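You operate a simulated robot arm through the tools that you are given. There is no shell and no other tool. Be economical: measure what you need, move in short steps, check, and stop when the job is done.

You are at the controls of a simulated robot arm. One attempt, no reset.

JOB
Pump the tubes with the teal and yellow caps up to about 21 kPa together.
Fine: open the green lever first and shut it after; hose end back on its shelf, cap shut. Where these are worked on the way, their far stop is far enough and under half their travel is too little: green lever.

It is judged by the outcome, as a careful person would: the job done as asked, and still so three seconds after it is handed in. It fails if anything else is knocked over, pushed out of place, dropped, spilled or broken. A push-on lid holds only when it is set on centred and level and pressed home; a screw cap is set on level and turned clockwise until tight.

ROBOT AND FRAMES
A 5-joint arm with a two-finger parallel gripper on a trunk, on a base that drives. Base frame: it is fixed to the floor where the robot stands at the start and does not move with it; the origin is under the middle of the robot, x ahead of it, y to its left, z up. Lengths are in mm, angles in degrees, forces in N, time in s.
It reaches about 1134 mm from its shoulder. Its first joint turns from -149.0 to 149.0 degrees. Places, roughly: black handle [-2100, 1900, 500]; black tag [500, 1500, 750]; blue lever [800, 600, 1000]; brown handle [-2800, -100, 500]; chock under the teal cap [900, -400, 600]; chock under the white cap [500, 800, 600]; green lever [1000, 0, 1000]; grey handle [-3200, 1100, 500]; grey tag [250, 1500, 750]; handle of the yellow pump [900, -800, 600]; orange tag [500, 1250, 750]; shelf of the yellow pump [800, -900, 500]; teal cap [1100, -200, 1000]; teal pin [1000, -200, 1000]; white cap [800, 700, 1000]; white pin [800, 700, 1000]. Payload 1.57 kg.
The TCP is the grasp point between the finger pads, 30 mm short of the fingertips. In the tool frame z runs along the fingers and y along their closing line. The gripper opens to 110 mm. The fingers are 24 mm wide and 12 mm thick; the gripper's body (48 by 112 mm) begins 78 mm behind the TCP.
Orientation is that of the tool frame in the base frame, as a unit quaternion [x, y, z, w]. With the fingers straight down and closing along the base's y, the tool's x points along the base's -x, its y along +y and its z along -z.

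CONTROLS
- The arm moves only by the tool servo_tool. Its argument "deltas" is a list of rows, each a list of 7 numbers: the shift along the base's x, y, z in units of 200 mm (1.0 is 200 mm), then the turn, a rotation vector about the base's x, y, z in units of 180 degrees (1.0 is 180 degrees), then the closure, from 0 (fully open) to 1 (shut). In form: [[x, y, z, ax, ay, az, grip], ...]. A call has 1 to 12 rows; each row is the pose to reach, as a shift and turn from the pose commanded when the call began. A call with a number of a shift or a turn outside -1 to 1 is refused whole. Rows are played at 5 a second. More than 50 mm and 8.6 degrees between two rows, or a gripper value outside its range, and nothing of the call is played. Where a pose cannot be reached the arm comes as near as it can. A force on the tool above 90 N (or 10 N above the force at the start of the call, whichever is more), or a blocked arm, ends the call early, and 0.2 s more pass. Each finger travels about 153 mm/s and halts on what it meets, pressing with about 36 N; the grip force reading is that of the motor and also rises with nothing between the fingers. The clock runs only during rows and for 0.2 s after the last one: add rows that repeat a pose to give the fingers time. The reply holds the time, the measured pose of the TCP, the force on the tool along the base axes, the opening and the grip force, in the units named above and with some noise, with the torque about the TCP (base axes, N m) and any sound that the robot's microphone picked up.
- Cameras (640 x 400 px; columns grow to the right, rows downward): "scene" is now at [27.9, 170.8, 1929.1]; the picture's right is [-0.06, -1.00, 0.00], its down [-0.80, 0.05, -0.60] and it looks along [0.60, -0.04, -0.80] (base axes); focal length 296 px, centre (320, 200). "wrist" rides on the gripper at [70, 16, -141] in the tool frame; the picture's right is [-0.23, 0.97, 0.00], its down [-0.86, -0.20, -0.48] and it looks along [-0.47, -0.11, 0.88] (tool axes); focal length 222 px, centre (320, 200). There is no depth. A picture from a camera that has moved, and an enlarged one, comes with that camera's place and axes in the base frame and with its lens.
- snapshot(camera): a new picture of that camera. It takes no simulated time.
- move_column(by): slides the trunk up (or, below 0, down) by that many mm; the arm and the scene camera ride with it, the base frame stays. It gives what a move gives, with no picture.
- roll_base(legs): drives the robot by 1 to 6 legs, each [ahead, turn to the left] in mm and degrees, along the robot's own axes; the way and the turn of a leg run together, so that a leg with both is an arc; at most 1500 mm and 180 degrees a leg. The arm and the cameras ride along, it lands a little off, and it stops where it bumps. It gives what a move gives.
- pan_tilt(pan, tilt): turns the head with the scene camera to pan (to the left, within 155 degrees either way) and tilt (down, from -29 to 69), counted from straight ahead of the robot. It gives what a move gives.
- close_up(camera, box): a new picture of the part [left, top, right, bottom] of that camera's present view, enlarged. It takes no simulated time.
- hand_in(): hands the job in; it is judged then, once.

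Go step by step. Nothing tells you exact positions but the pictures and the camera data: compare them with the known pose of the tool, close in by small moves and look again before you grip or let go. The budget is 120 turns and 78 pictures, counting those below and the enlarged ones. Unless the task says otherwise, let go and move clear before handing in, and close with one line.

The tools are called after "Request:" by a JSON object that holds its "api" and its "payload". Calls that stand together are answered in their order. servo_tool: Moves the arm, as the interface text tells. Its arguments: {"type":"object","properties":{"deltas":{"type":"array","items":{"type":"array","items":{"type":"number"}}}},"required":["deltas"]} The other tools are called the same way: move_column (by) slides the trunk up or down; roll_base (legs) drives the base; pan_tilt (pan, tilt) turns the head that bears the scene camera; snapshot (camera) takes a picture; close_up (camera, box) takes an enlarged picture of a part of a camera's view; hand_in () hands the job in.

At the start:

```text
clock: 0.0
position: [678.5, -0.4, 1223.3]
tool_rot: [0.005, 1.0, 0.0, 0.0]
force: [-0.7, -0.4, 0.1]
moment: [-0.01, -0.01, -0.01]
gripper_width: 110.1
gripper_force: 0.0
trunk travel left (down, up): [-956.0, 14.0]
robot x, y, heading: [-2.6, 6.0, 0.1]
head pan, tilt: [-3.7, 52.9]
```

scene: 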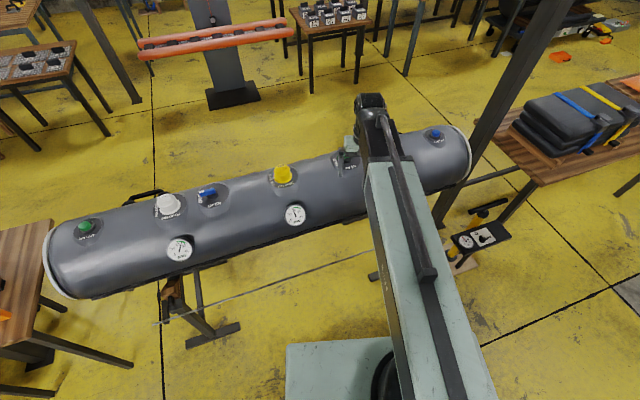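
wrist: 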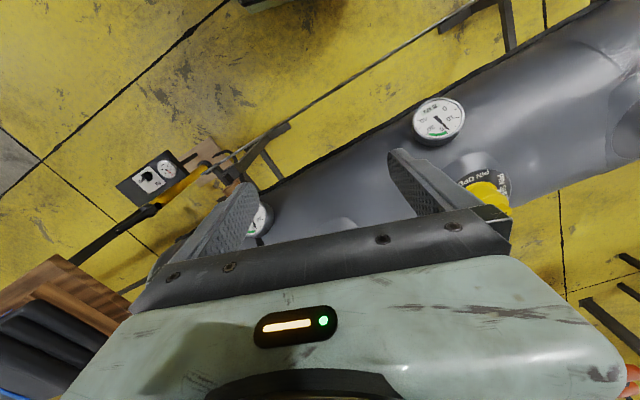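

I see a large tank with several caps, levers and gauges, and a yellow pump at the right. I'll look closer at each first.

Request:
{"api": "close_up", "payload": {"camera": "scene", "box": [40, 120, 260, 300]}}

Request:
{"api": "close_up", "payload": {"camera": "scene", "box": [260, 90, 520, 270]}}

Request:
{"api": "close_up", "payload": {"camera": "wrist", "box": [60, 80, 540, 290]}}

```text
2.22 times, centred on (150, 210) of scene
camera zoom: at [27.9, 170.8, 1929.1], right [-0.06, -1.0, 0.0], down [-0.8, 0.05, -0.6], along [0.6, -0.04, -0.8], focal length 658 px, centre (698, 178)
```

zoom: 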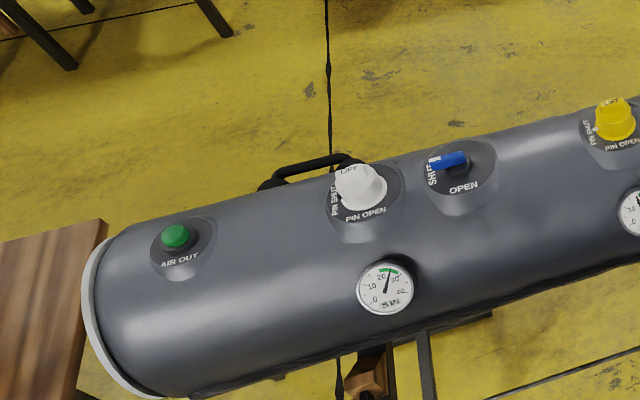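

```text
2.22 times, centred on (390, 180) of scene
camera zoom: at [27.9, 170.8, 1929.1], right [-0.06, -1.0, 0.0], down [-0.8, 0.05, -0.6], along [0.6, -0.04, -0.8], focal length 658 px, centre (164, 244)
```

zoom: 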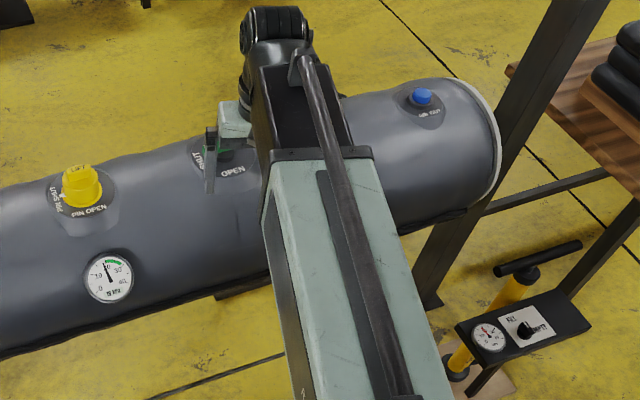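

```text
1.33 times, centred on (300, 185) of wrist
camera zoom: at [610.5, 18.4, 1365.6], right [0.24, 0.97, 0.0], down [0.85, -0.21, 0.48], along [0.46, -0.11, -0.88], focal length 296 px, centre (347, 220)
```

zoom: 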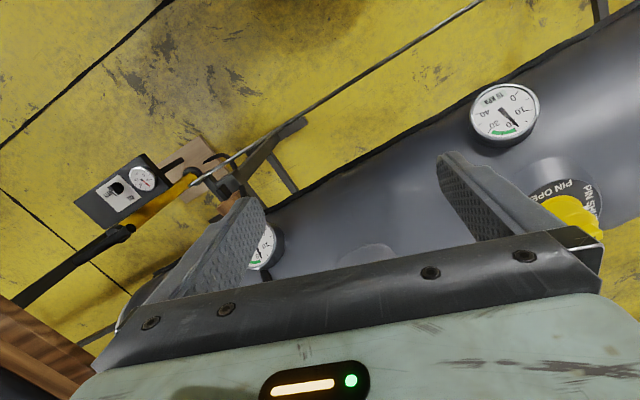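

The tank has a white, a yellow and a teal chamber, with the blue and green levers between them. The arm hides the teal side, so I'll swing it left and look again.

Request:
{"api": "servo_tool", "payload": {"deltas": [[-0.1, 0.22, 0, 0, 0, 0, 0], [-0.2, 0.44, 0, 0, 0, 0, 0], [-0.3, 0.66, 0, 0, 0, 0, 0], [-0.4, 0.88, 0, 0, 0, 0, 0], [-0.6, 1, 0, 0, 0, 0, 0]]}}

Request:
{"api": "servo_tool", "payload": {"deltas": [[-0.1, 0.2, 0, 0, 0, 0, 0], [-0.2, 0.4, 0, 0, 0, 0, 0], [-0.3, 0.6, 0, 0, 0, 0, 0], [-0.4, 0.8, 0, 0, 0, 0, 0], [-0.6, 0.9, 0, 0, 0, 0, 0]]}}

Request:
{"api": "pan_tilt", "payload": {"pan": -25, "tilt": 45}}

Request:
{"api": "snapshot", "payload": {"camera": "scene"}}

```text
clock: 1.2
position: [558.4, 199.1, 1222.6]
tool_rot: [0.006, 1.0, 0.0, 0.0]
force: [-0.4, 0.3, 0.0]
moment: [0.03, -0.01, 0.0]
gripper_width: 110.0
gripper_force: 0.1
trunk travel left (down, up): [-956.0, 14.0]
robot x, y, heading: [-4.2, 7.2, 0.3]
head pan, tilt: [-3.7, 52.9]
```

```text
clock: 2.4
position: [439.2, 381.6, 1224.1]
tool_rot: [0.006, 1.0, -0.001, 0.0]
force: [-1.4, 0.4, 0.5]
moment: [-0.03, 0.0, 0.01]
gripper_width: 109.8
gripper_force: 0.1
trunk travel left (down, up): [-956.0, 14.0]
robot x, y, heading: [0.3, 6.0, 0.0]
head pan, tilt: [-3.7, 52.9]
```

```text
clock: 3.2
position: [440.3, 381.5, 1222.6]
tool_rot: [0.006, 1.0, 0.0, -0.001]
force: [-0.6, -0.3, 0.7]
moment: [0.01, 0.02, 0.04]
gripper_width: 110.1
gripper_force: 0.0
trunk travel left (down, up): [-956.0, 14.0]
robot x, y, heading: [-3.2, 7.0, 0.0]
head pan, tilt: [-25.0, 45.0]
```

```text
72 pictures are left
camera scene: at [27.5, 141.4, 1939.8], right [-0.42, -0.91, 0.0], down [-0.64, 0.3, -0.71], along [0.64, -0.3, -0.71], focal length 296 px, centre (320, 200)
```

scene: 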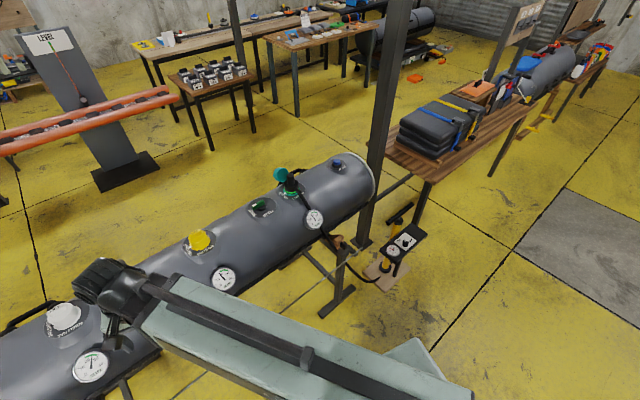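

Request:
{"api": "close_up", "payload": {"camera": "scene", "box": [170, 130, 394, 300]}}

Request:
{"api": "close_up", "payload": {"camera": "scene", "box": [320, 190, 440, 310]}}

Request:
{"api": "close_up", "payload": {"camera": "scene", "box": [250, 155, 340, 235]}}

```text
2.35 times, centred on (282, 215) of scene
camera zoom: at [27.5, 141.4, 1939.8], right [-0.42, -0.91, 0.0], down [-0.64, 0.3, -0.71], along [0.64, -0.3, -0.71], focal length 697 px, centre (409, 165)
```

zoom: 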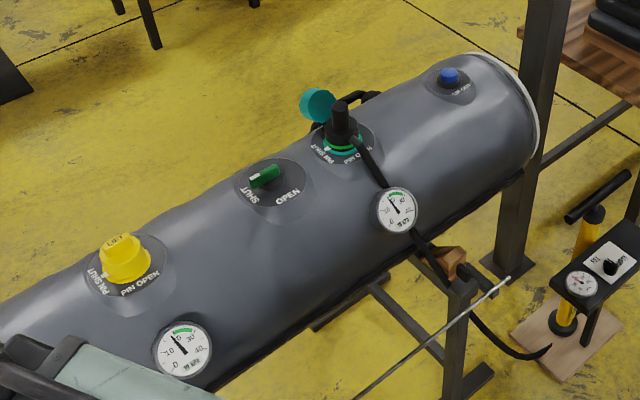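

```text
3.33 times, centred on (380, 250) of scene
camera zoom: at [27.5, 141.4, 1939.8], right [-0.42, -0.91, 0.0], down [-0.64, 0.3, -0.71], along [0.64, -0.3, -0.71], focal length 988 px, centre (120, 33)
```

zoom: 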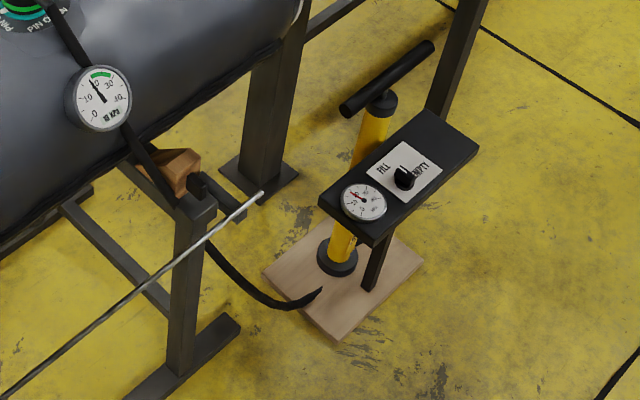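

```text
5.00 times, centred on (295, 195) of scene
camera zoom: at [27.5, 141.4, 1939.8], right [-0.42, -0.91, 0.0], down [-0.64, 0.3, -0.71], along [0.64, -0.3, -0.71], focal length 1482 px, centre (445, 225)
```

zoom: 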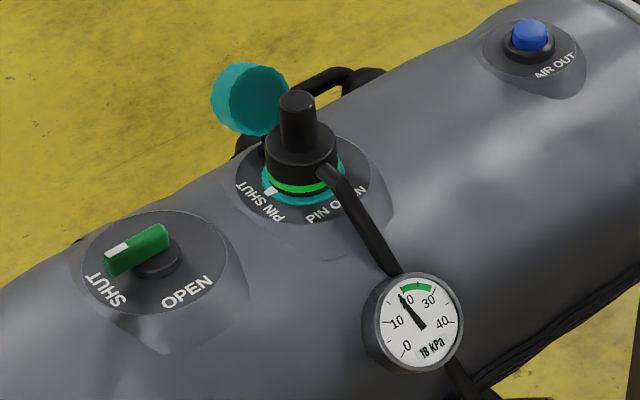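

Teal's hose end is already fitted on its open valve and the pump is at the right with a FILL/EMPTY knob. I'll bring the wrist over the green lever (about 960, 0, 1000) for a good look.

Request:
{"api": "servo_tool", "payload": {"deltas": [[0.18, -0.15, 0, 0, 0, 0, 0], [0.36, -0.3, 0, 0, 0, 0, 0], [0.54, -0.45, 0, 0, 0, 0, 0], [0.72, -0.6, 0, 0, 0, 0, 0]]}}

Request:
{"api": "servo_tool", "payload": {"deltas": [[0.18, -0.15, 0, 0, 0, 0, 0], [0.36, -0.3, 0, 0, 0, 0, 0], [0.54, -0.45, 0, 0, 0, 0, 0], [0.72, -0.6, 0, 0, 0, 0, 0]]}}

Request:
{"api": "servo_tool", "payload": {"deltas": [[0.18, -0.15, 0, 0, 0, 0, 0], [0.36, -0.3, 0, 0, 0, 0, 0], [0.54, -0.45, 0, 0, 0, 0, 0], [0.7, -0.6, 0, 0, 0, 0, 0]]}}

Request:
{"api": "snapshot", "payload": {"camera": "wrist"}}

Request:
{"api": "snapshot", "payload": {"camera": "scene"}}

```text
clock: 4.2
position: [583.4, 261.9, 1222.8]
tool_rot: [0.006, 1.0, 0.001, 0.0]
force: [-0.8, 0.3, 0.1]
moment: [0.0, 0.02, -0.03]
gripper_width: 110.1
gripper_force: 0.1
out of reach, approached as far as the arm can: row 2
trunk travel left (down, up): [-956.0, 14.0]
robot x, y, heading: [-0.5, 3.0, -0.1]
head pan, tilt: [-25.0, 45.0]
```

```text
clock: 5.2
position: [726.6, 141.3, 1223.1]
tool_rot: [0.005, 1.0, 0.0, 0.0]
force: [1.2, -0.1, 0.6]
moment: [-0.01, -0.01, 0.0]
gripper_width: 110.0
gripper_force: 0.0
trunk travel left (down, up): [-956.0, 14.0]
robot x, y, heading: [-3.7, 6.5, 0.2]
head pan, tilt: [-25.0, 45.0]
```

```text
clock: 6.2
position: [867.5, 21.2, 1222.1]
tool_rot: [0.006, 1.0, 0.001, 0.0]
force: [0.1, -0.4, 0.0]
moment: [0.01, 0.02, -0.01]
gripper_width: 110.1
gripper_force: 0.0
trunk travel left (down, up): [-956.0, 14.0]
robot x, y, heading: [-1.9, 5.3, -0.0]
head pan, tilt: [-25.0, 45.0]
```

```text
68 pictures are left
camera wrist: at [797.8, 38.6, 1365.3], right [0.24, 0.97, 0.0], down [0.85, -0.21, 0.48], along [0.46, -0.11, -0.88], focal length 222 px, centre (320, 200)
```

wrist: 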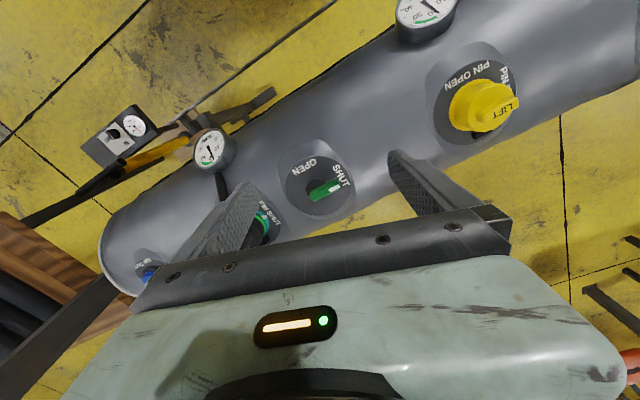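

```text
67 pictures are left
camera scene: at [28.1, 140.6, 1939.9], right [-0.42, -0.91, 0.0], down [-0.64, 0.3, -0.71], along [0.64, -0.3, -0.71], focal length 296 px, centre (320, 200)
```

scene: 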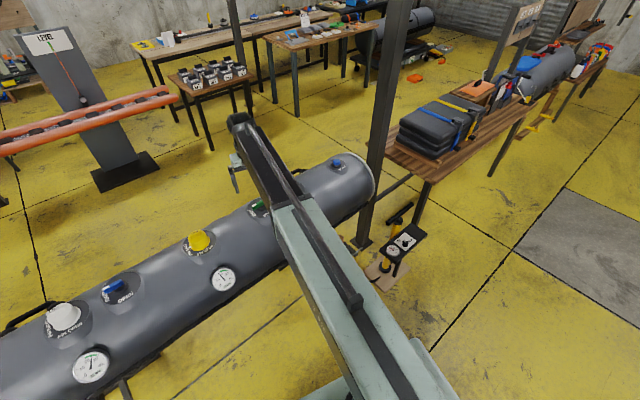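

The green lever is about (979, 4, 980), bar pointing toward +y (SHUT); OPEN is toward -x/-y. A zoom will fix its pivot.

Request:
{"api": "close_up", "payload": {"camera": "wrist", "box": [270, 135, 370, 225]}}

Request:
{"api": "close_up", "payload": {"camera": "wrist", "box": [70, 90, 290, 260]}}

Request:
{"api": "close_up", "payload": {"camera": "wrist", "box": [380, 0, 540, 140]}}

```text
4.44 times, centred on (320, 180) of wrist
camera zoom: at [797.8, 38.6, 1365.3], right [0.24, 0.97, 0.0], down [0.85, -0.21, 0.48], along [0.46, -0.11, -0.88], focal length 987 px, centre (320, 289)
```

zoom: 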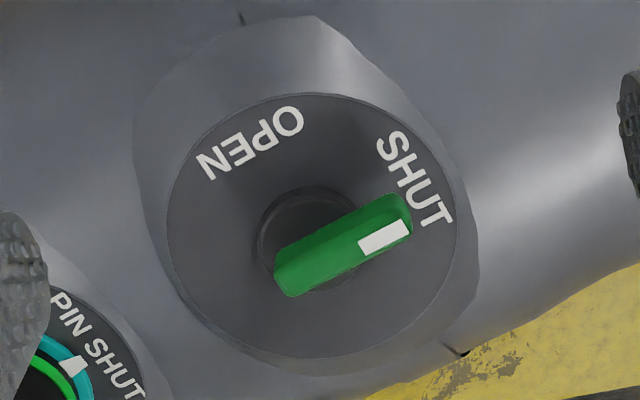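

```text
2.35 times, centred on (180, 175) of wrist
camera zoom: at [797.8, 38.6, 1365.3], right [0.24, 0.97, 0.0], down [0.85, -0.21, 0.48], along [0.46, -0.11, -0.88], focal length 523 px, centre (649, 259)
```

zoom: 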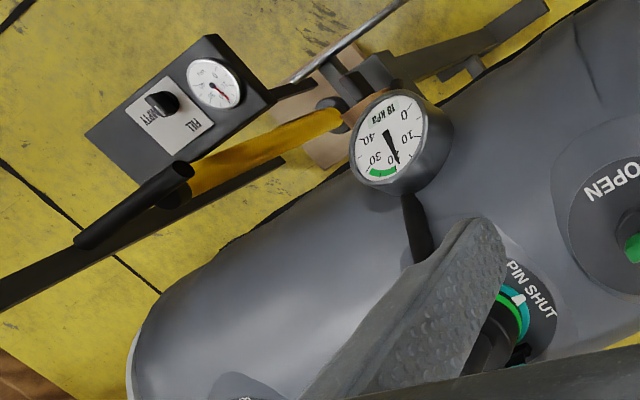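

```text
2.86 times, centred on (460, 70) of wrist
camera zoom: at [797.8, 38.6, 1365.3], right [0.24, 0.97, 0.0], down [0.85, -0.21, 0.48], along [0.46, -0.11, -0.88], focal length 635 px, centre (-80, 571)
```

zoom: 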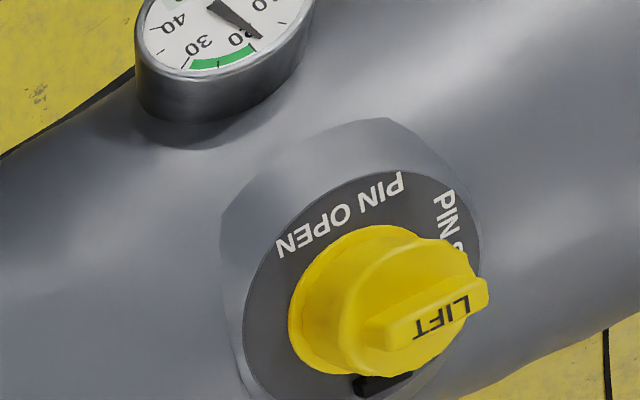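

The lever pivot is about (984, -9), with the bar pointing at ~110°. I'll spin the tool -70° so the fingers straddle the bar, and come down above it to check.

Request:
{"api": "servo_tool", "payload": {"deltas": [[0.06, -0.01, -0.09, 0, 0, -0.043, 0], [0.12, -0.02, -0.18, 0, 0, -0.086, 0], [0.18, -0.03, -0.27, 0, 0, -0.13, 0], [0.25, -0.04, -0.36, 0, 0, -0.173, 0], [0.31, -0.05, -0.45, 0, 0, -0.216, 0], [0.37, -0.06, -0.54, 0, 0, -0.26, 0], [0.43, -0.07, -0.63, 0, 0, -0.303, 0], [0.5, -0.08, -0.72, 0, 0, -0.346, 0], [0.56, -0.095, -0.78, 0, 0, -0.389, 0]]}}

Request:
{"api": "close_up", "payload": {"camera": "wrist", "box": [120, 0, 520, 260]}}

```text
clock: 8.2
position: [944.9, -0.8, 1222.8]
tool_rot: [0.579, 0.815, 0.001, 0.0]
force: [-0.2, 0.1, -0.1]
moment: [0.01, 0.04, -0.03]
gripper_width: 110.0
gripper_force: 0.0
out of reach, approached as far as the arm can: row 1, 2, 3, 4, 5, 6, 7, 8, 9
trunk travel left (down, up): [-956.0, 14.0]
robot x, y, heading: [-1.9, 3.5, 0.2]
head pan, tilt: [-25.0, 45.0]
```

```text
1.54 times, centred on (320, 130) of wrist
camera zoom: at [938.3, 70.6, 1365.5], right [0.99, 0.11, 0.0], down [0.09, -0.87, 0.48], along [0.05, -0.48, -0.88], focal length 342 px, centre (320, 308)
```

zoom: 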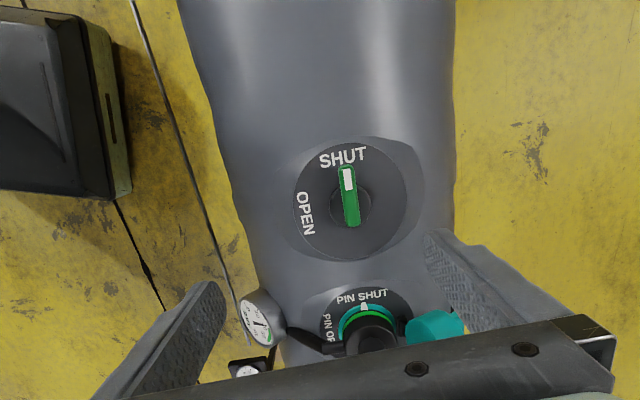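

The arm can't go further down or out with the tool upright, so I'll lower the trunk and then reach.

Request:
{"api": "move_column", "payload": {"by": -150}}

Request:
{"api": "servo_tool", "payload": {"deltas": [[0.09, 0.01, 0, 0, 0, 0, 0], [0.18, 0.015, 0, 0, 0, 0, 0]]}}

Request:
{"api": "close_up", "payload": {"camera": "wrist", "box": [120, 0, 520, 260]}}

```text
clock: 10.0
position: [945.5, -2.0, 1072.9]
tool_rot: [0.578, 0.816, 0.001, 0.0]
force: [0.3, 0.9, -0.7]
moment: [0.02, 0.0, 0.0]
gripper_width: 110.0
gripper_force: 0.1
trunk travel left (down, up): [-806.0, 164.0]
robot x, y, heading: [-2.3, 6.6, 0.4]
head pan, tilt: [-25.0, 45.0]
```

```text
clock: 10.6
position: [945.1, -1.1, 1072.1]
tool_rot: [0.578, 0.816, 0.001, 0.001]
force: [1.0, -0.2, -0.5]
moment: [-0.03, -0.02, 0.0]
gripper_width: 110.0
gripper_force: 0.1
out of reach, approached as far as the arm can: row 1, 2
trunk travel left (down, up): [-806.0, 164.0]
robot x, y, heading: [-0.8, 3.7, -0.0]
head pan, tilt: [-25.0, 45.0]
```

```text
1.54 times, centred on (320, 130) of wrist
camera zoom: at [938.1, 70.7, 1215.5], right [0.99, 0.11, 0.0], down [0.09, -0.87, 0.48], along [0.05, -0.48, -0.88], focal length 342 px, centre (320, 308)
```

zoom: 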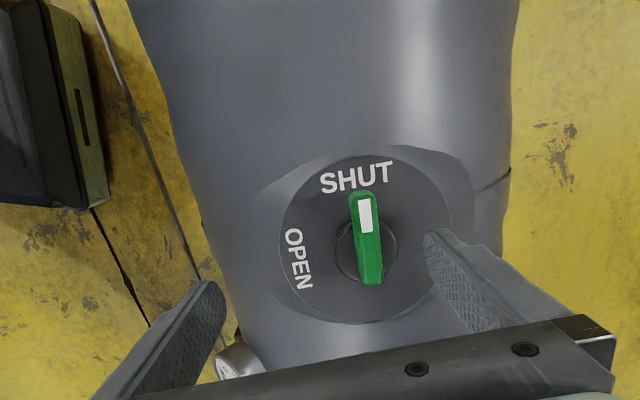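

The upright tool only reaches ~945 mm from the base axis. A stand at about (200, -300) puts lever, valve, pump and shelf all in reach, so I'll retract, raise and drive there.

Request:
{"api": "move_column", "payload": {"by": 150}}

Request:
{"api": "servo_tool", "payload": {"deltas": [[-0.25, 0, 0, 0, 0, 0, 0], [-0.5, 0, 0, 0, 0, 0, 0], [-0.75, 0, 0, 0, 0, 0, 0], [-1, 0, 0, 0, 0, 0, 0]]}}

Request:
{"api": "servo_tool", "payload": {"deltas": [[-0.25, 0, 0, 0, 0, 0, 0], [-0.5, 0, 0, 0, 0, 0, 0], [-0.75, 0, 0, 0, 0, 0, 0]]}}

Request:
{"api": "roll_base", "payload": {"legs": [[0, -56.5], [365, 0], [0, 56.5]]}}

Request:
{"api": "snapshot", "payload": {"camera": "scene"}}

```text
clock: 12.3
position: [945.1, -1.5, 1222.1]
tool_rot: [0.578, 0.816, 0.001, 0.0]
force: [-0.3, -0.3, -0.8]
moment: [0.02, -0.03, 0.0]
gripper_width: 109.9
gripper_force: 0.0
trunk travel left (down, up): [-956.0, 14.0]
robot x, y, heading: [-3.6, 4.3, 0.2]
head pan, tilt: [-25.0, 45.0]
```

```text
clock: 13.3
position: [745.4, -1.0, 1223.0]
tool_rot: [0.578, 0.816, 0.001, 0.002]
force: [0.7, 0.7, -0.4]
moment: [-0.02, -0.01, 0.0]
gripper_width: 109.8
gripper_force: 0.0
trunk travel left (down, up): [-956.0, 14.0]
robot x, y, heading: [0.7, 5.8, -0.2]
head pan, tilt: [-25.0, 45.0]
```

```text
clock: 14.2
position: [596.3, -1.1, 1223.1]
tool_rot: [0.578, 0.816, 0.0, 0.002]
force: [0.0, 0.4, 0.4]
moment: [-0.02, -0.03, 0.0]
gripper_width: 109.7
gripper_force: 0.0
trunk travel left (down, up): [-956.0, 14.0]
robot x, y, heading: [-0.5, 8.0, -0.1]
head pan, tilt: [-25.0, 45.0]
```

```text
clock: 21.5
position: [803.0, -303.5, 1222.4]
tool_rot: [0.578, 0.816, 0.0, 0.001]
force: [0.1, 0.0, 0.3]
moment: [-0.06, 0.0, 0.0]
gripper_width: 110.0
gripper_force: 0.1
trunk travel left (down, up): [-956.0, 14.0]
robot x, y, heading: [203.3, -308.5, -0.1]
head pan, tilt: [-25.0, 45.0]
```

```text
61 pictures are left
camera scene: at [234.4, -171.6, 1939.6], right [-0.42, -0.91, 0.0], down [-0.64, 0.3, -0.71], along [0.64, -0.3, -0.71], focal length 296 px, centre (320, 200)
```

scene: 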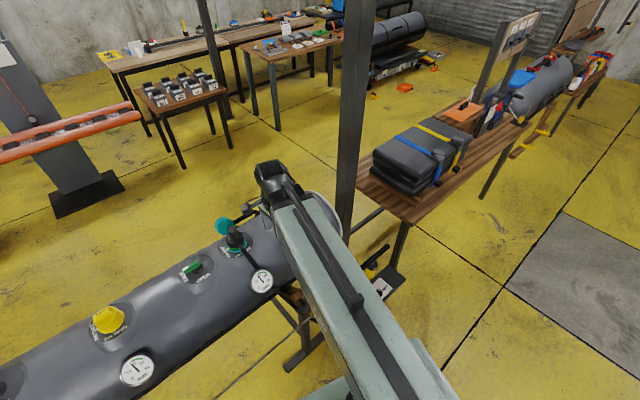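

Base landed at (203, -308). From the views the lever bar runs (987,-31)→(971,29), top z≈980, pivot ≈(982,-12). I'll move above it, trim the yaw, and descend partway.

Request:
{"api": "servo_tool", "payload": {"deltas": [[0.13, 0.2, 0, 0, 0, 0, 0.5], [0.26, 0.4, 0, 0, 0, 0, 0.5], [0.39, 0.6, 0, 0, 0, 0, 0.5], [0.52, 0.8, 0, 0, 0, -0.01, 0.5], [0.65, 1.0, 0, 0, 0, -0.024, 0.5]]}}

Request:
{"api": "servo_tool", "payload": {"deltas": [[0.1, 0.2, 0, 0, 0, 0, 0.5], [0.23, 0.4, 0, 0, 0, 0, 0.5], [0.23, 0.5075, -0.2, 0, 0, 0, 0.5], [0.23, 0.5075, -0.4, 0, 0, 0, 0.5], [0.23, 0.5075, -0.6, 0, 0, 0, 0.5], [0.23, 0.5075, -0.8, 0, 0, 0, 0.5]]}}

Request:
{"api": "close_up", "payload": {"camera": "wrist", "box": [160, 60, 480, 260]}}

Request:
{"api": "close_up", "payload": {"camera": "scene", "box": [140, 180, 300, 300]}}

```text
clock: 22.7
position: [933.2, -103.4, 1222.2]
tool_rot: [0.609, 0.793, 0.001, 0.001]
force: [0.3, 0.4, 0.0]
moment: [-0.05, -0.02, 0.02]
gripper_width: 54.9
gripper_force: 0.1
trunk travel left (down, up): [-956.0, 14.0]
robot x, y, heading: [203.5, -307.4, -0.3]
head pan, tilt: [-25.0, 45.0]
```

```text
clock: 24.1
position: [976.5, -1.2, 1222.6]
tool_rot: [0.608, 0.794, 0.0, 0.002]
force: [0.0, 0.2, -0.1]
moment: [-0.01, -0.01, 0.04]
gripper_width: 54.8
gripper_force: 0.0
out of reach, approached as far as the arm can: row 3, 4, 5, 6
trunk travel left (down, up): [-956.0, 14.0]
robot x, y, heading: [202.0, -309.8, -0.2]
head pan, tilt: [-25.0, 45.0]
```

```text
2.00 times, centred on (320, 160) of wrist
camera zoom: at [975.4, 71.0, 1365.5], right [1.0, 0.03, 0.0], down [0.03, -0.88, 0.48], along [0.02, -0.48, -0.88], focal length 444 px, centre (320, 280)
```

zoom: 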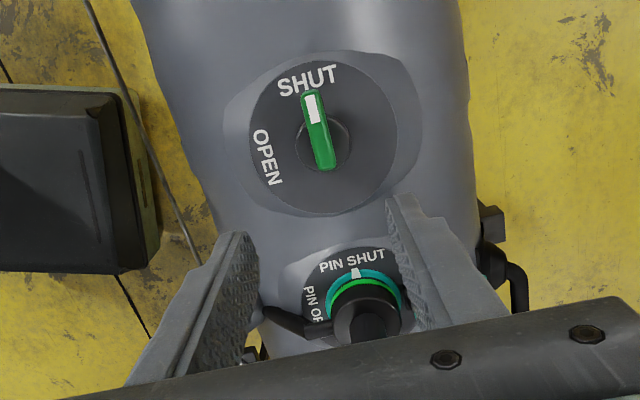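

```text
3.33 times, centred on (220, 240) of scene
camera zoom: at [233.1, -173.2, 1939.8], right [-0.43, -0.91, 0.0], down [-0.64, 0.3, -0.71], along [0.64, -0.3, -0.71], focal length 988 px, centre (653, 67)
```

zoom: 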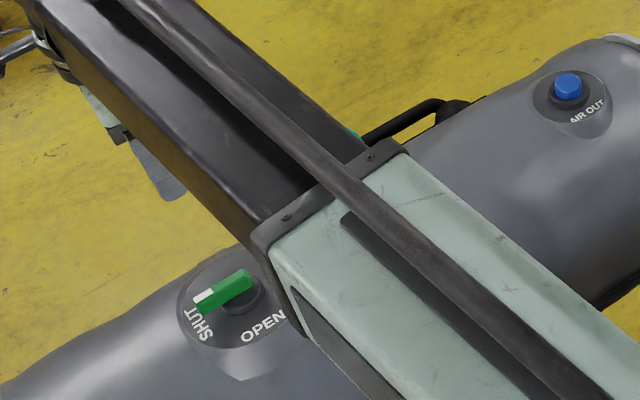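

Arm height is set by the trunk alone. I'll lower the trunk to bring the fingertips ~30 mm above the bar and check.

Request:
{"api": "move_column", "payload": {"by": -185}}

Request:
{"api": "close_up", "payload": {"camera": "wrist", "box": [160, 60, 480, 260]}}

```text
clock: 26.1
position: [977.7, -2.1, 1037.8]
tool_rot: [0.609, 0.794, 0.0, 0.001]
force: [0.8, 0.6, -0.4]
moment: [-0.01, 0.01, -0.05]
gripper_width: 54.9
gripper_force: 0.0
trunk travel left (down, up): [-771.0, 199.0]
robot x, y, heading: [201.7, -305.2, -0.1]
head pan, tilt: [-25.0, 45.0]
```

```text
2.00 times, centred on (320, 160) of wrist
camera zoom: at [975.3, 70.9, 1180.6], right [1.0, 0.03, 0.0], down [0.03, -0.88, 0.48], along [0.02, -0.48, -0.88], focal length 444 px, centre (320, 280)
```

zoom: 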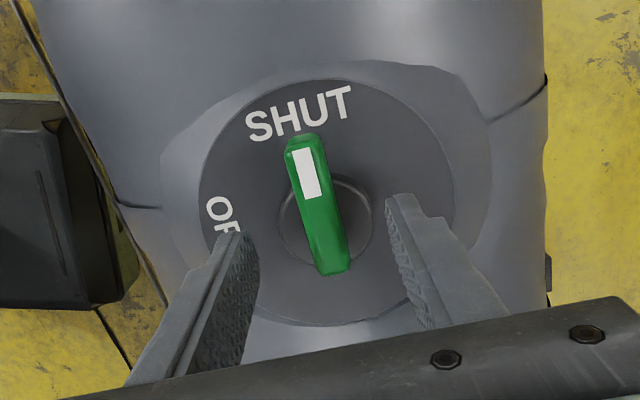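

Alignment is good. Descend 37 mm to straddle the bar and close on it.

Request:
{"api": "move_column", "payload": {"by": -37}}

Request:
{"api": "servo_tool", "payload": {"deltas": [[0.005, 0, 0, 0, 0, 0, 0.9], [0.005, 0, 0, 0, 0, 0, 0.9], [0.005, 0, 0, 0, 0, 0, 0.9]]}}

Request:
{"api": "close_up", "payload": {"camera": "wrist", "box": [160, 60, 480, 260]}}

```text
clock: 27.0
position: [977.5, -2.8, 1000.5]
tool_rot: [0.608, 0.794, 0.001, 0.0]
force: [-0.7, -0.1, -0.3]
moment: [0.03, 0.02, -0.02]
gripper_width: 55.0
gripper_force: 0.0
trunk travel left (down, up): [-734.0, 236.0]
robot x, y, heading: [200.7, -308.0, -0.2]
head pan, tilt: [-25.0, 45.0]
```

```text
clock: 27.8
position: [978.9, -0.5, 1000.8]
tool_rot: [0.608, 0.794, 0.002, 0.0]
force: [5.2, 2.6, 3.6]
moment: [0.01, -0.55, 0.39]
gripper_width: 45.7
gripper_force: 44.8
trunk travel left (down, up): [-734.0, 236.0]
robot x, y, heading: [201.9, -307.3, -0.1]
head pan, tilt: [-25.0, 45.0]
```

```text
2.00 times, centred on (320, 160) of wrist
camera zoom: at [976.3, 71.2, 1143.5], right [1.0, 0.03, 0.0], down [0.03, -0.88, 0.48], along [0.02, -0.48, -0.88], focal length 444 px, centre (320, 280)
```

zoom: 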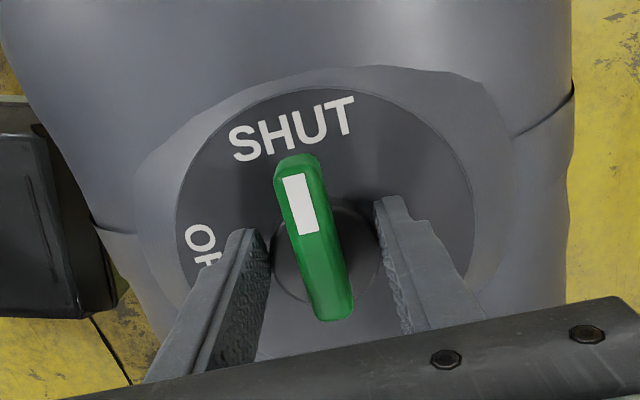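

The fingers closed on the hub disc (46 mm) below the bar. Open, rise 9 mm, close again.

Request:
{"api": "servo_tool", "payload": {"deltas": [[0, 0, 0, 0, 0, 0, 0.5], [0, 0, 0, 0, 0, 0, 0.5]]}}

Request:
{"api": "move_column", "payload": {"by": 9}}

Request:
{"api": "servo_tool", "payload": {"deltas": [[0, 0, 0, 0, 0, 0, 0.9], [0, 0, 0, 0, 0, 0, 0.95], [0, 0, 0, 0, 0, 0, 0.95]]}}

```text
clock: 28.4
position: [977.1, -1.2, 1000.5]
tool_rot: [0.608, 0.794, 0.001, 0.001]
force: [-0.4, 0.1, -0.4]
moment: [0.0, -0.01, -0.01]
gripper_width: 55.0
gripper_force: 0.1
trunk travel left (down, up): [-734.0, 236.0]
robot x, y, heading: [204.8, -305.7, -0.1]
head pan, tilt: [-25.0, 45.0]
```

```text
clock: 28.9
position: [978.3, -1.6, 1010.0]
tool_rot: [0.607, 0.795, 0.0, 0.002]
force: [-0.5, 0.7, 0.3]
moment: [-0.01, 0.01, 0.03]
gripper_width: 55.1
gripper_force: 0.1
trunk travel left (down, up): [-743.0, 227.0]
robot x, y, heading: [203.3, -306.2, 0.0]
head pan, tilt: [-25.0, 45.0]
```

```text
clock: 29.7
position: [978.5, -1.4, 1009.4]
tool_rot: [0.609, 0.793, 0.001, 0.0]
force: [4.0, 1.1, 4.7]
moment: [-0.11, 0.37, 0.8]
gripper_width: 15.9
gripper_force: 32.2
trunk travel left (down, up): [-743.0, 227.0]
robot x, y, heading: [205.4, -308.8, -0.3]
head pan, tilt: [-25.0, 45.0]
```

The bar is gripped (15.9 mm). Now turn it +90° around the pivot to OPEN.

Request:
{"api": "servo_tool", "payload": {"deltas": [[-0.007, -0.003, 0, 0, 0, 0.0444, 0.95], [-0.0137, -0.0075, 0, 0, 0, 0.0889, 0.95], [-0.0197, -0.0127, 0, 0, 0, 0.1333, 0.95], [-0.0248, -0.0186, 0, 0, 0, 0.1778, 0.95], [-0.029, -0.025, 0, 0, 0, 0.2222, 0.95], [-0.0324, -0.0322, 0, 0, 0, 0.2667, 0.95], [-0.0347, -0.0397, 0, 0, 0, 0.3111, 0.95], [-0.036, -0.0475, 0, 0, 0, 0.3556, 0.95], [-0.0361, -0.0553, 0, 0, 0, 0.4, 0.95], [-0.0352, -0.063, 0, 0, 0, 0.4444, 0.95], [-0.0331, -0.0706, 0, 0, 0, 0.4889, 0.95], [-0.0305, -0.077, 0, 0, 0, 0.5278, 0.95]]}}

Request:
{"api": "close_up", "payload": {"camera": "wrist", "box": [120, 0, 520, 260]}}

```text
clock: 32.3
position: [972.2, -13.8, 1009.6]
tool_rot: [-0.175, 0.984, 0.003, 0.0]
force: [8.7, 23.7, 12.5]
moment: [-0.08, -0.39, -0.97]
gripper_width: 17.3
gripper_force: 32.0
trunk travel left (down, up): [-743.0, 227.0]
robot x, y, heading: [201.0, -309.1, -0.2]
head pan, tilt: [-25.0, 45.0]
```

```text
1.54 times, centred on (320, 130) of wrist
camera zoom: at [901.2, -22.3, 1152.0], right [-0.12, 0.99, 0.0], down [0.87, 0.11, 0.48], along [0.47, 0.06, -0.88], focal length 342 px, centre (320, 308)
```

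zoom: 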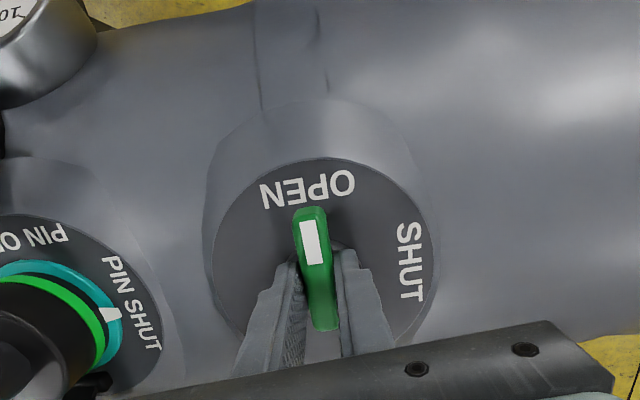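

The lever points at OPEN, at its stop. Release, rise, and read the gauges from the scene camera while going over to the pump.

Request:
{"api": "servo_tool", "payload": {"deltas": [[0, 0, 0, 0, 0, 0, 0.5], [0, 0, 0, 0, 0, 0, 0.5]]}}

Request:
{"api": "move_column", "payload": {"by": 215}}

Request:
{"api": "servo_tool", "payload": {"deltas": [[-0.24, -0.05, 0, 0, 0, 0, 0.5], [-0.48, -0.1, 0, 0, 0, 0, 0.5], [-0.72, -0.15, 0, 0, 0, 0, 0.5], [-0.96, -0.2, 0, 0, 0, 0, 0.5], [-0.96, -0.44, 0, 0, 0, 0, 0.5], [-0.96, -0.68, 0, 0, 0, 0, 0.5], [-0.96, -0.92, 0, 0, 0, 0, 0.5]]}}

Request:
{"api": "servo_tool", "payload": {"deltas": [[-0.1, -0.2, 0, 0, 0, 0, 0.5], [-0.2, -0.4, 0, 0, 0, 0, 0.5], [-0.3, -0.6, 0, 0, 0, 0, 0.5], [-0.4, -0.8, 0, 0, 0, 0, 0.5], [-0.4, -1, 0, 0, 0, 0, 0.5]]}}

Request:
{"api": "snapshot", "payload": {"camera": "scene"}}

Request:
{"api": "snapshot", "payload": {"camera": "wrist"}}

```text
clock: 32.9
position: [971.7, -16.2, 1009.9]
tool_rot: [-0.175, 0.985, 0.002, 0.0]
force: [-0.6, -0.1, -0.1]
moment: [-0.01, 0.02, -0.03]
gripper_width: 55.0
gripper_force: 0.0
trunk travel left (down, up): [-743.0, 227.0]
robot x, y, heading: [205.9, -308.0, -0.2]
head pan, tilt: [-25.0, 45.0]
```

```text
clock: 35.2
position: [972.0, -15.7, 1225.8]
tool_rot: [-0.174, 0.985, 0.0, 0.0]
force: [0.2, -0.5, -0.3]
moment: [0.02, 0.02, -0.02]
gripper_width: 55.2
gripper_force: 0.1
trunk travel left (down, up): [-958.0, 12.0]
robot x, y, heading: [204.2, -306.4, -0.4]
head pan, tilt: [-25.0, 45.0]
```

```text
clock: 36.8
position: [777.0, -200.5, 1224.6]
tool_rot: [-0.174, 0.985, 0.002, 0.0]
force: [0.2, 0.0, 0.1]
moment: [0.02, 0.04, 0.01]
gripper_width: 54.8
gripper_force: 0.0
trunk travel left (down, up): [-958.0, 12.0]
robot x, y, heading: [199.5, -311.4, -0.2]
head pan, tilt: [-25.0, 45.0]
```

```text
clock: 38.0
position: [766.0, -414.1, 1224.3]
tool_rot: [-0.175, 0.985, 0.002, -0.002]
force: [0.4, 0.2, -0.5]
moment: [0.01, 0.03, 0.03]
gripper_width: 54.7
gripper_force: 0.0
out of reach, approached as far as the arm can: row 1, 2, 3, 4, 5
trunk travel left (down, up): [-958.0, 12.0]
robot x, y, heading: [204.4, -310.4, -0.3]
head pan, tilt: [-25.0, 45.0]
```

```text
55 pictures are left
camera scene: at [232.8, -174.1, 1941.9], right [-0.43, -0.91, 0.0], down [-0.64, 0.3, -0.71], along [0.64, -0.3, -0.71], focal length 296 px, centre (320, 200)
```

scene: 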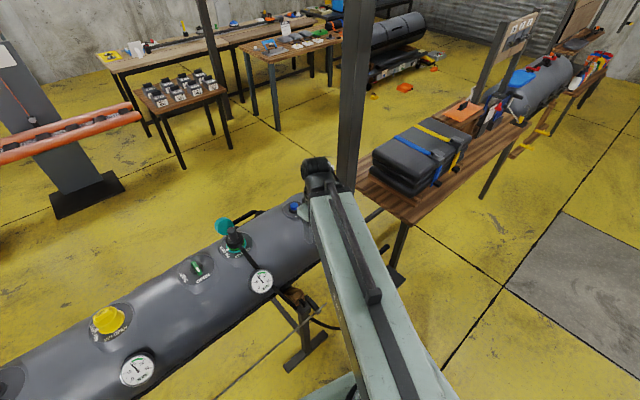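

```text
54 pictures are left
camera wrist: at [696.6, -422.1, 1367.8], right [-0.12, 0.99, 0.0], down [0.87, 0.1, 0.48], along [0.47, 0.06, -0.88], focal length 222 px, centre (320, 200)
```

wrist: 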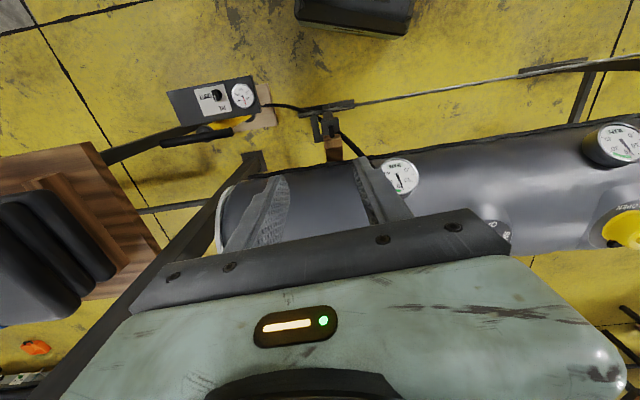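

The arm also has a minimum radius (~575 mm). I'll move out along y to get the wrist camera over the pump.

Request:
{"api": "servo_tool", "payload": {"deltas": [[0.06, -0.24, 0, 0, 0, 0, 0.5], [0.06, -0.48, 0, 0, 0, 0, 0.5], [0.06, -0.72, 0, 0, 0, 0, 0.5], [0.06, -0.96, 0, 0, 0, 0, 0.5]]}}

Request:
{"api": "servo_tool", "payload": {"deltas": [[-0.05, -0.24, 0, 0, 0, 0, 0.5], [-0.1, -0.48, 0, 0, 0, 0, 0.5], [-0.15, -0.72, 0, 0, 0, 0, 0.5], [-0.2, -0.9, 0, 0, 0, 0, 0.5]]}}

Request:
{"api": "snapshot", "payload": {"camera": "wrist"}}

Request:
{"api": "close_up", "payload": {"camera": "scene", "box": [80, 200, 340, 400]}}

```text
clock: 39.0
position: [780.1, -608.8, 1224.1]
tool_rot: [-0.174, 0.985, 0.002, 0.001]
force: [-0.9, 0.3, -0.3]
moment: [0.02, -0.02, 0.02]
gripper_width: 55.1
gripper_force: 0.0
trunk travel left (down, up): [-958.0, 12.0]
robot x, y, heading: [203.1, -311.0, -0.4]
head pan, tilt: [-25.0, 45.0]
```

```text
clock: 40.0
position: [739.7, -788.1, 1224.4]
tool_rot: [-0.174, 0.985, 0.001, 0.0]
force: [-0.2, -0.1, -0.5]
moment: [0.03, 0.01, 0.02]
gripper_width: 55.2
gripper_force: 0.1
out of reach, approached as far as the arm can: row 2, 3, 4
trunk travel left (down, up): [-958.0, 12.0]
robot x, y, heading: [204.5, -310.9, -0.3]
head pan, tilt: [-25.0, 45.0]
```

```text
53 pictures are left
camera wrist: at [668.8, -795.9, 1367.4], right [-0.12, 0.99, 0.0], down [0.87, 0.11, 0.48], along [0.47, 0.06, -0.88], focal length 222 px, centre (320, 200)
```

wrist: 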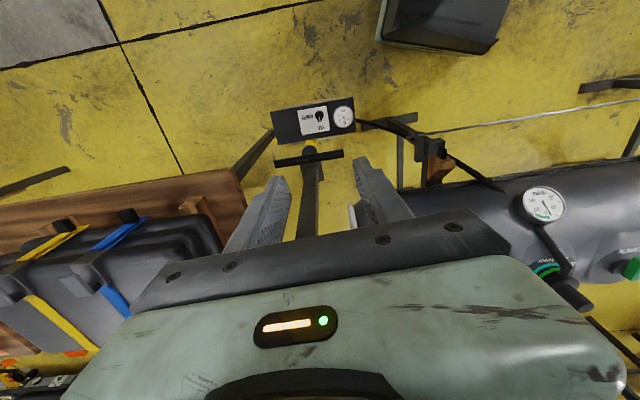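

```text
2.00 times, centred on (210, 300) of scene
camera zoom: at [232.7, -174.2, 1941.9], right [-0.43, -0.91, 0.0], down [-0.64, 0.3, -0.71], along [0.64, -0.3, -0.71], focal length 593 px, centre (540, 0)
```

zoom: 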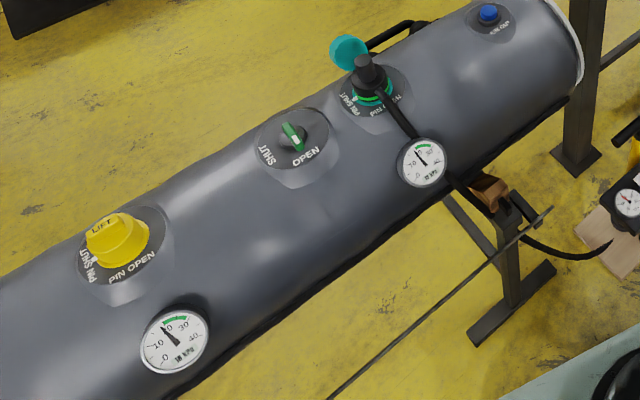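

Request:
{"api": "close_up", "payload": {"camera": "wrist", "box": [250, 70, 390, 190]}}

Request:
{"api": "pan_tilt", "payload": {"pan": -48, "tilt": 48}}

Request:
{"api": "snapshot", "payload": {"camera": "scene"}}

```text
3.33 times, centred on (320, 130) of wrist
camera zoom: at [668.8, -795.9, 1367.4], right [-0.12, 0.99, 0.0], down [0.87, 0.11, 0.48], along [0.47, 0.06, -0.88], focal length 740 px, centre (320, 433)
```

zoom: 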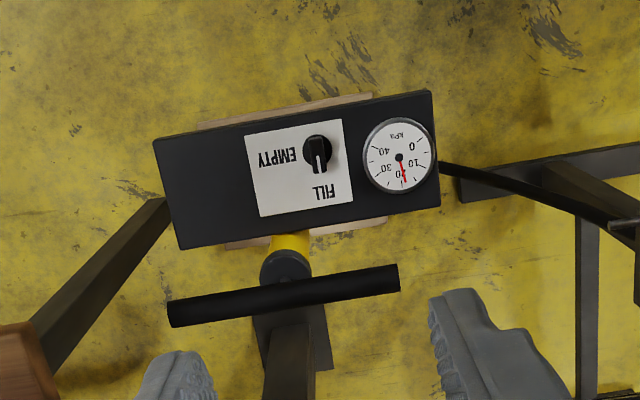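

```text
clock: 40.9
position: [739.9, -786.7, 1224.6]
tool_rot: [-0.174, 0.985, 0.002, 0.0]
force: [-0.1, -1.0, 0.7]
moment: [0.03, -0.01, -0.03]
gripper_width: 55.2
gripper_force: 0.1
trunk travel left (down, up): [-958.0, 12.0]
robot x, y, heading: [205.8, -309.8, -0.1]
head pan, tilt: [-48.0, 48.0]
```

```text
50 pictures are left
camera scene: at [212.0, -197.5, 1937.6], right [-0.74, -0.67, 0.0], down [-0.5, 0.55, -0.67], along [0.45, -0.5, -0.74], focal length 296 px, centre (320, 200)
```

scene: 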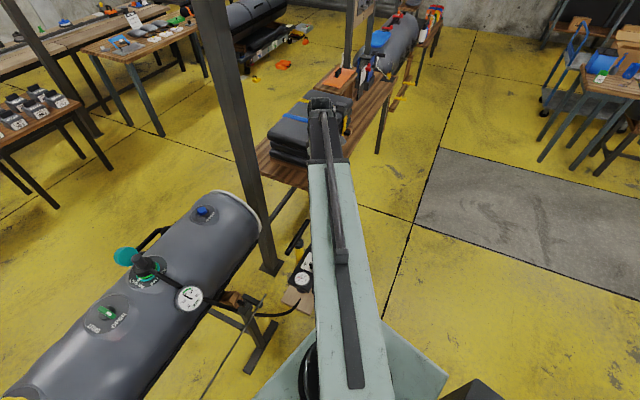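

The pump knob points to FILL and its gauge reads near 20. The handle is centred about (910, -803, 623), running at ~106°. I'll go above it, spin to straddle it, and lower the trunk to inspect.

Request:
{"api": "servo_tool", "payload": {"deltas": [[0.08, -0.01, 0, 0, 0, -0.0435, 0.4], [0.16, -0.015, 0, 0, 0, -0.087, 0.4], [0.24, -0.02, 0, 0, 0, -0.1305, 0.4], [0.32, -0.03, 0, 0, 0, -0.174, 0.4], [0.4, -0.035, 0, 0, 0, -0.2175, 0.4], [0.48, -0.04, 0, 0, 0, -0.261, 0.4], [0.56, -0.05, 0, 0, 0, -0.3045, 0.4], [0.64, -0.055, 0, 0, 0, -0.348, 0.4], [0.72, -0.06, 0, 0, 0, -0.3915, 0.4], [0.8, -0.07, 0, 0, 0, -0.435, 0.4], [0.85, -0.08, 0, 0, 0, -0.4785, 0.4], [0.85, -0.08, 0, 0, 0, -0.522, 0.4]]}}

Request:
{"api": "move_column", "payload": {"by": -430}}

Request:
{"api": "snapshot", "payload": {"camera": "wrist"}}

Request:
{"api": "snapshot", "payload": {"camera": "scene"}}

```text
clock: 43.5
position: [908.0, -803.3, 1225.1]
tool_rot: [0.602, 0.799, 0.0, 0.001]
force: [-0.5, 0.2, 0.3]
moment: [-0.01, 0.03, -0.02]
gripper_width: 66.2
gripper_force: 0.1
trunk travel left (down, up): [-958.0, 12.0]
robot x, y, heading: [203.4, -308.8, -0.2]
head pan, tilt: [-48.0, 48.0]
```

```text
refused: -430 is not a number from -400 to 400
```

```text
49 pictures are left
camera wrist: at [905.3, -729.9, 1367.6], right [1.0, 0.05, 0.0], down [0.04, -0.88, 0.48], along [0.03, -0.48, -0.88], focal length 222 px, centre (320, 200)
```

wrist: 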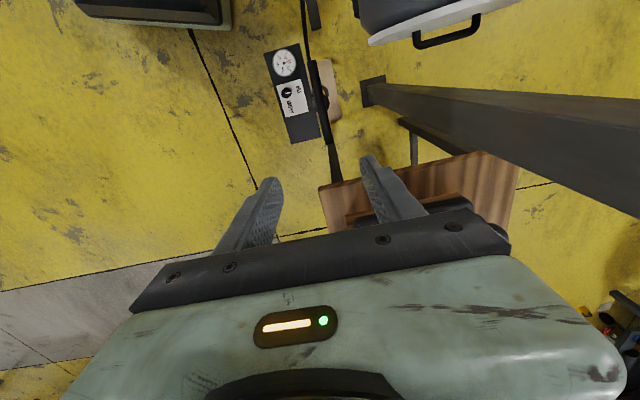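

```text
48 pictures are left
camera scene: at [211.9, -197.6, 1937.6], right [-0.75, -0.67, 0.0], down [-0.5, 0.55, -0.67], along [0.45, -0.5, -0.74], focal length 296 px, centre (320, 200)
```

scene: 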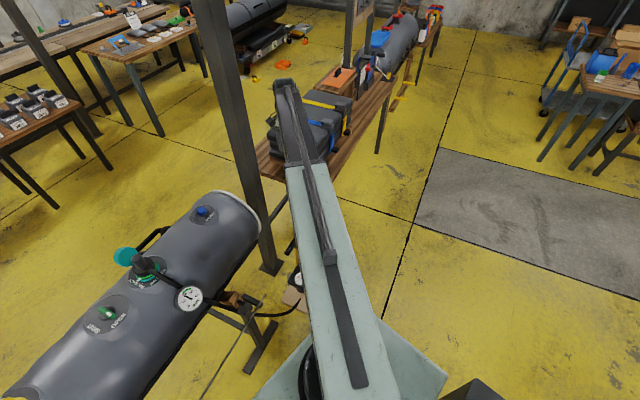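

The way down looks clear of post, table and tank end. Lower 400 mm and look.

Request:
{"api": "move_column", "payload": {"by": -400}}

Request:
{"api": "snapshot", "payload": {"camera": "wrist"}}

Request:
{"api": "snapshot", "payload": {"camera": "scene"}}

```text
clock: 47.3
position: [908.3, -801.5, 824.4]
tool_rot: [0.601, 0.799, 0.001, 0.0]
force: [-0.9, 0.2, 0.5]
moment: [-0.02, 0.02, 0.01]
gripper_width: 66.1
gripper_force: 0.1
trunk travel left (down, up): [-558.0, 412.0]
robot x, y, heading: [202.9, -311.4, -0.4]
head pan, tilt: [-48.0, 48.0]
```

```text
47 pictures are left
camera wrist: at [905.1, -729.9, 967.6], right [1.0, 0.05, 0.0], down [0.04, -0.88, 0.48], along [0.03, -0.48, -0.88], focal length 222 px, centre (320, 200)
```

wrist: 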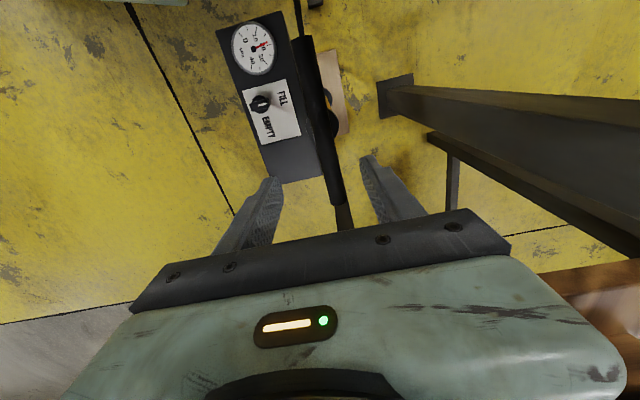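

```text
46 pictures are left
camera scene: at [211.9, -197.6, 1537.7], right [-0.75, -0.67, 0.0], down [-0.5, 0.55, -0.67], along [0.45, -0.5, -0.74], focal length 296 px, centre (320, 200)
```

scene: 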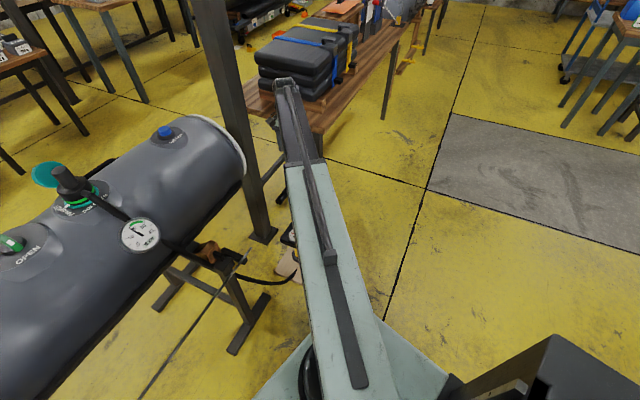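

Handle spans (880,-686)→(949,-923), centre ≈(914,-804). Shift +5 mm, lower to just above, and look at the collar beneath.

Request:
{"api": "servo_tool", "payload": {"deltas": [[0.028, -0.01, 0, 0, 0, 0, 0.4]]}}

Request:
{"api": "move_column", "payload": {"by": -130}}

Request:
{"api": "close_up", "payload": {"camera": "wrist", "box": [160, 0, 480, 260]}}

Request:
{"api": "close_up", "payload": {"camera": "scene", "box": [200, 60, 400, 260]}}

```text
clock: 47.7
position: [913.6, -804.1, 823.7]
tool_rot: [0.601, 0.799, 0.001, 0.0]
force: [0.6, 0.1, 0.4]
moment: [-0.01, -0.03, 0.0]
gripper_width: 66.1
gripper_force: 0.0
trunk travel left (down, up): [-558.0, 412.0]
robot x, y, heading: [204.7, -310.3, -0.1]
head pan, tilt: [-48.0, 48.0]
```

```text
clock: 49.3
position: [912.1, -804.5, 693.8]
tool_rot: [0.601, 0.799, 0.0, 0.001]
force: [0.1, -0.5, -1.1]
moment: [-0.01, 0.01, 0.02]
gripper_width: 66.3
gripper_force: 0.0
trunk travel left (down, up): [-428.0, 542.0]
robot x, y, heading: [204.8, -312.4, -0.2]
head pan, tilt: [-48.0, 48.0]
```

```text
1.54 times, centred on (320, 130) of wrist
camera zoom: at [910.7, -732.3, 837.6], right [1.0, 0.05, 0.0], down [0.04, -0.88, 0.48], along [0.03, -0.48, -0.88], focal length 342 px, centre (320, 308)
```

zoom: 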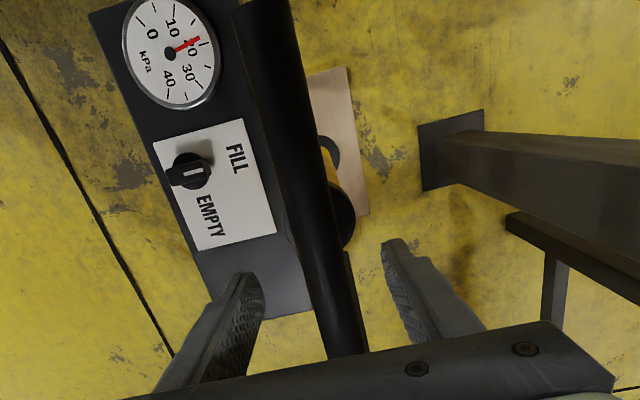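

```text
2.00 times, centred on (300, 160) of scene
camera zoom: at [211.9, -197.6, 1407.7], right [-0.75, -0.67, 0.0], down [-0.5, 0.55, -0.67], along [0.45, -0.5, -0.74], focal length 593 px, centre (360, 280)
```

zoom: 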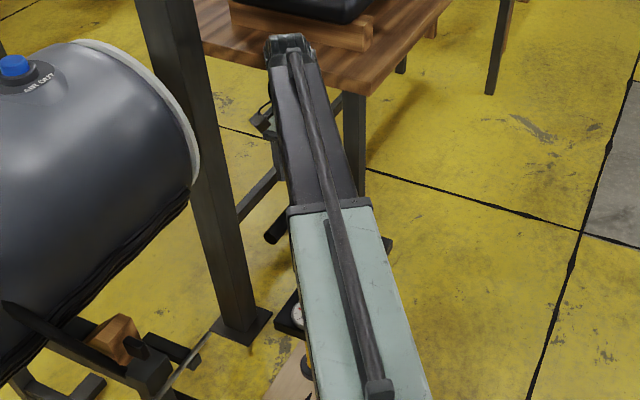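

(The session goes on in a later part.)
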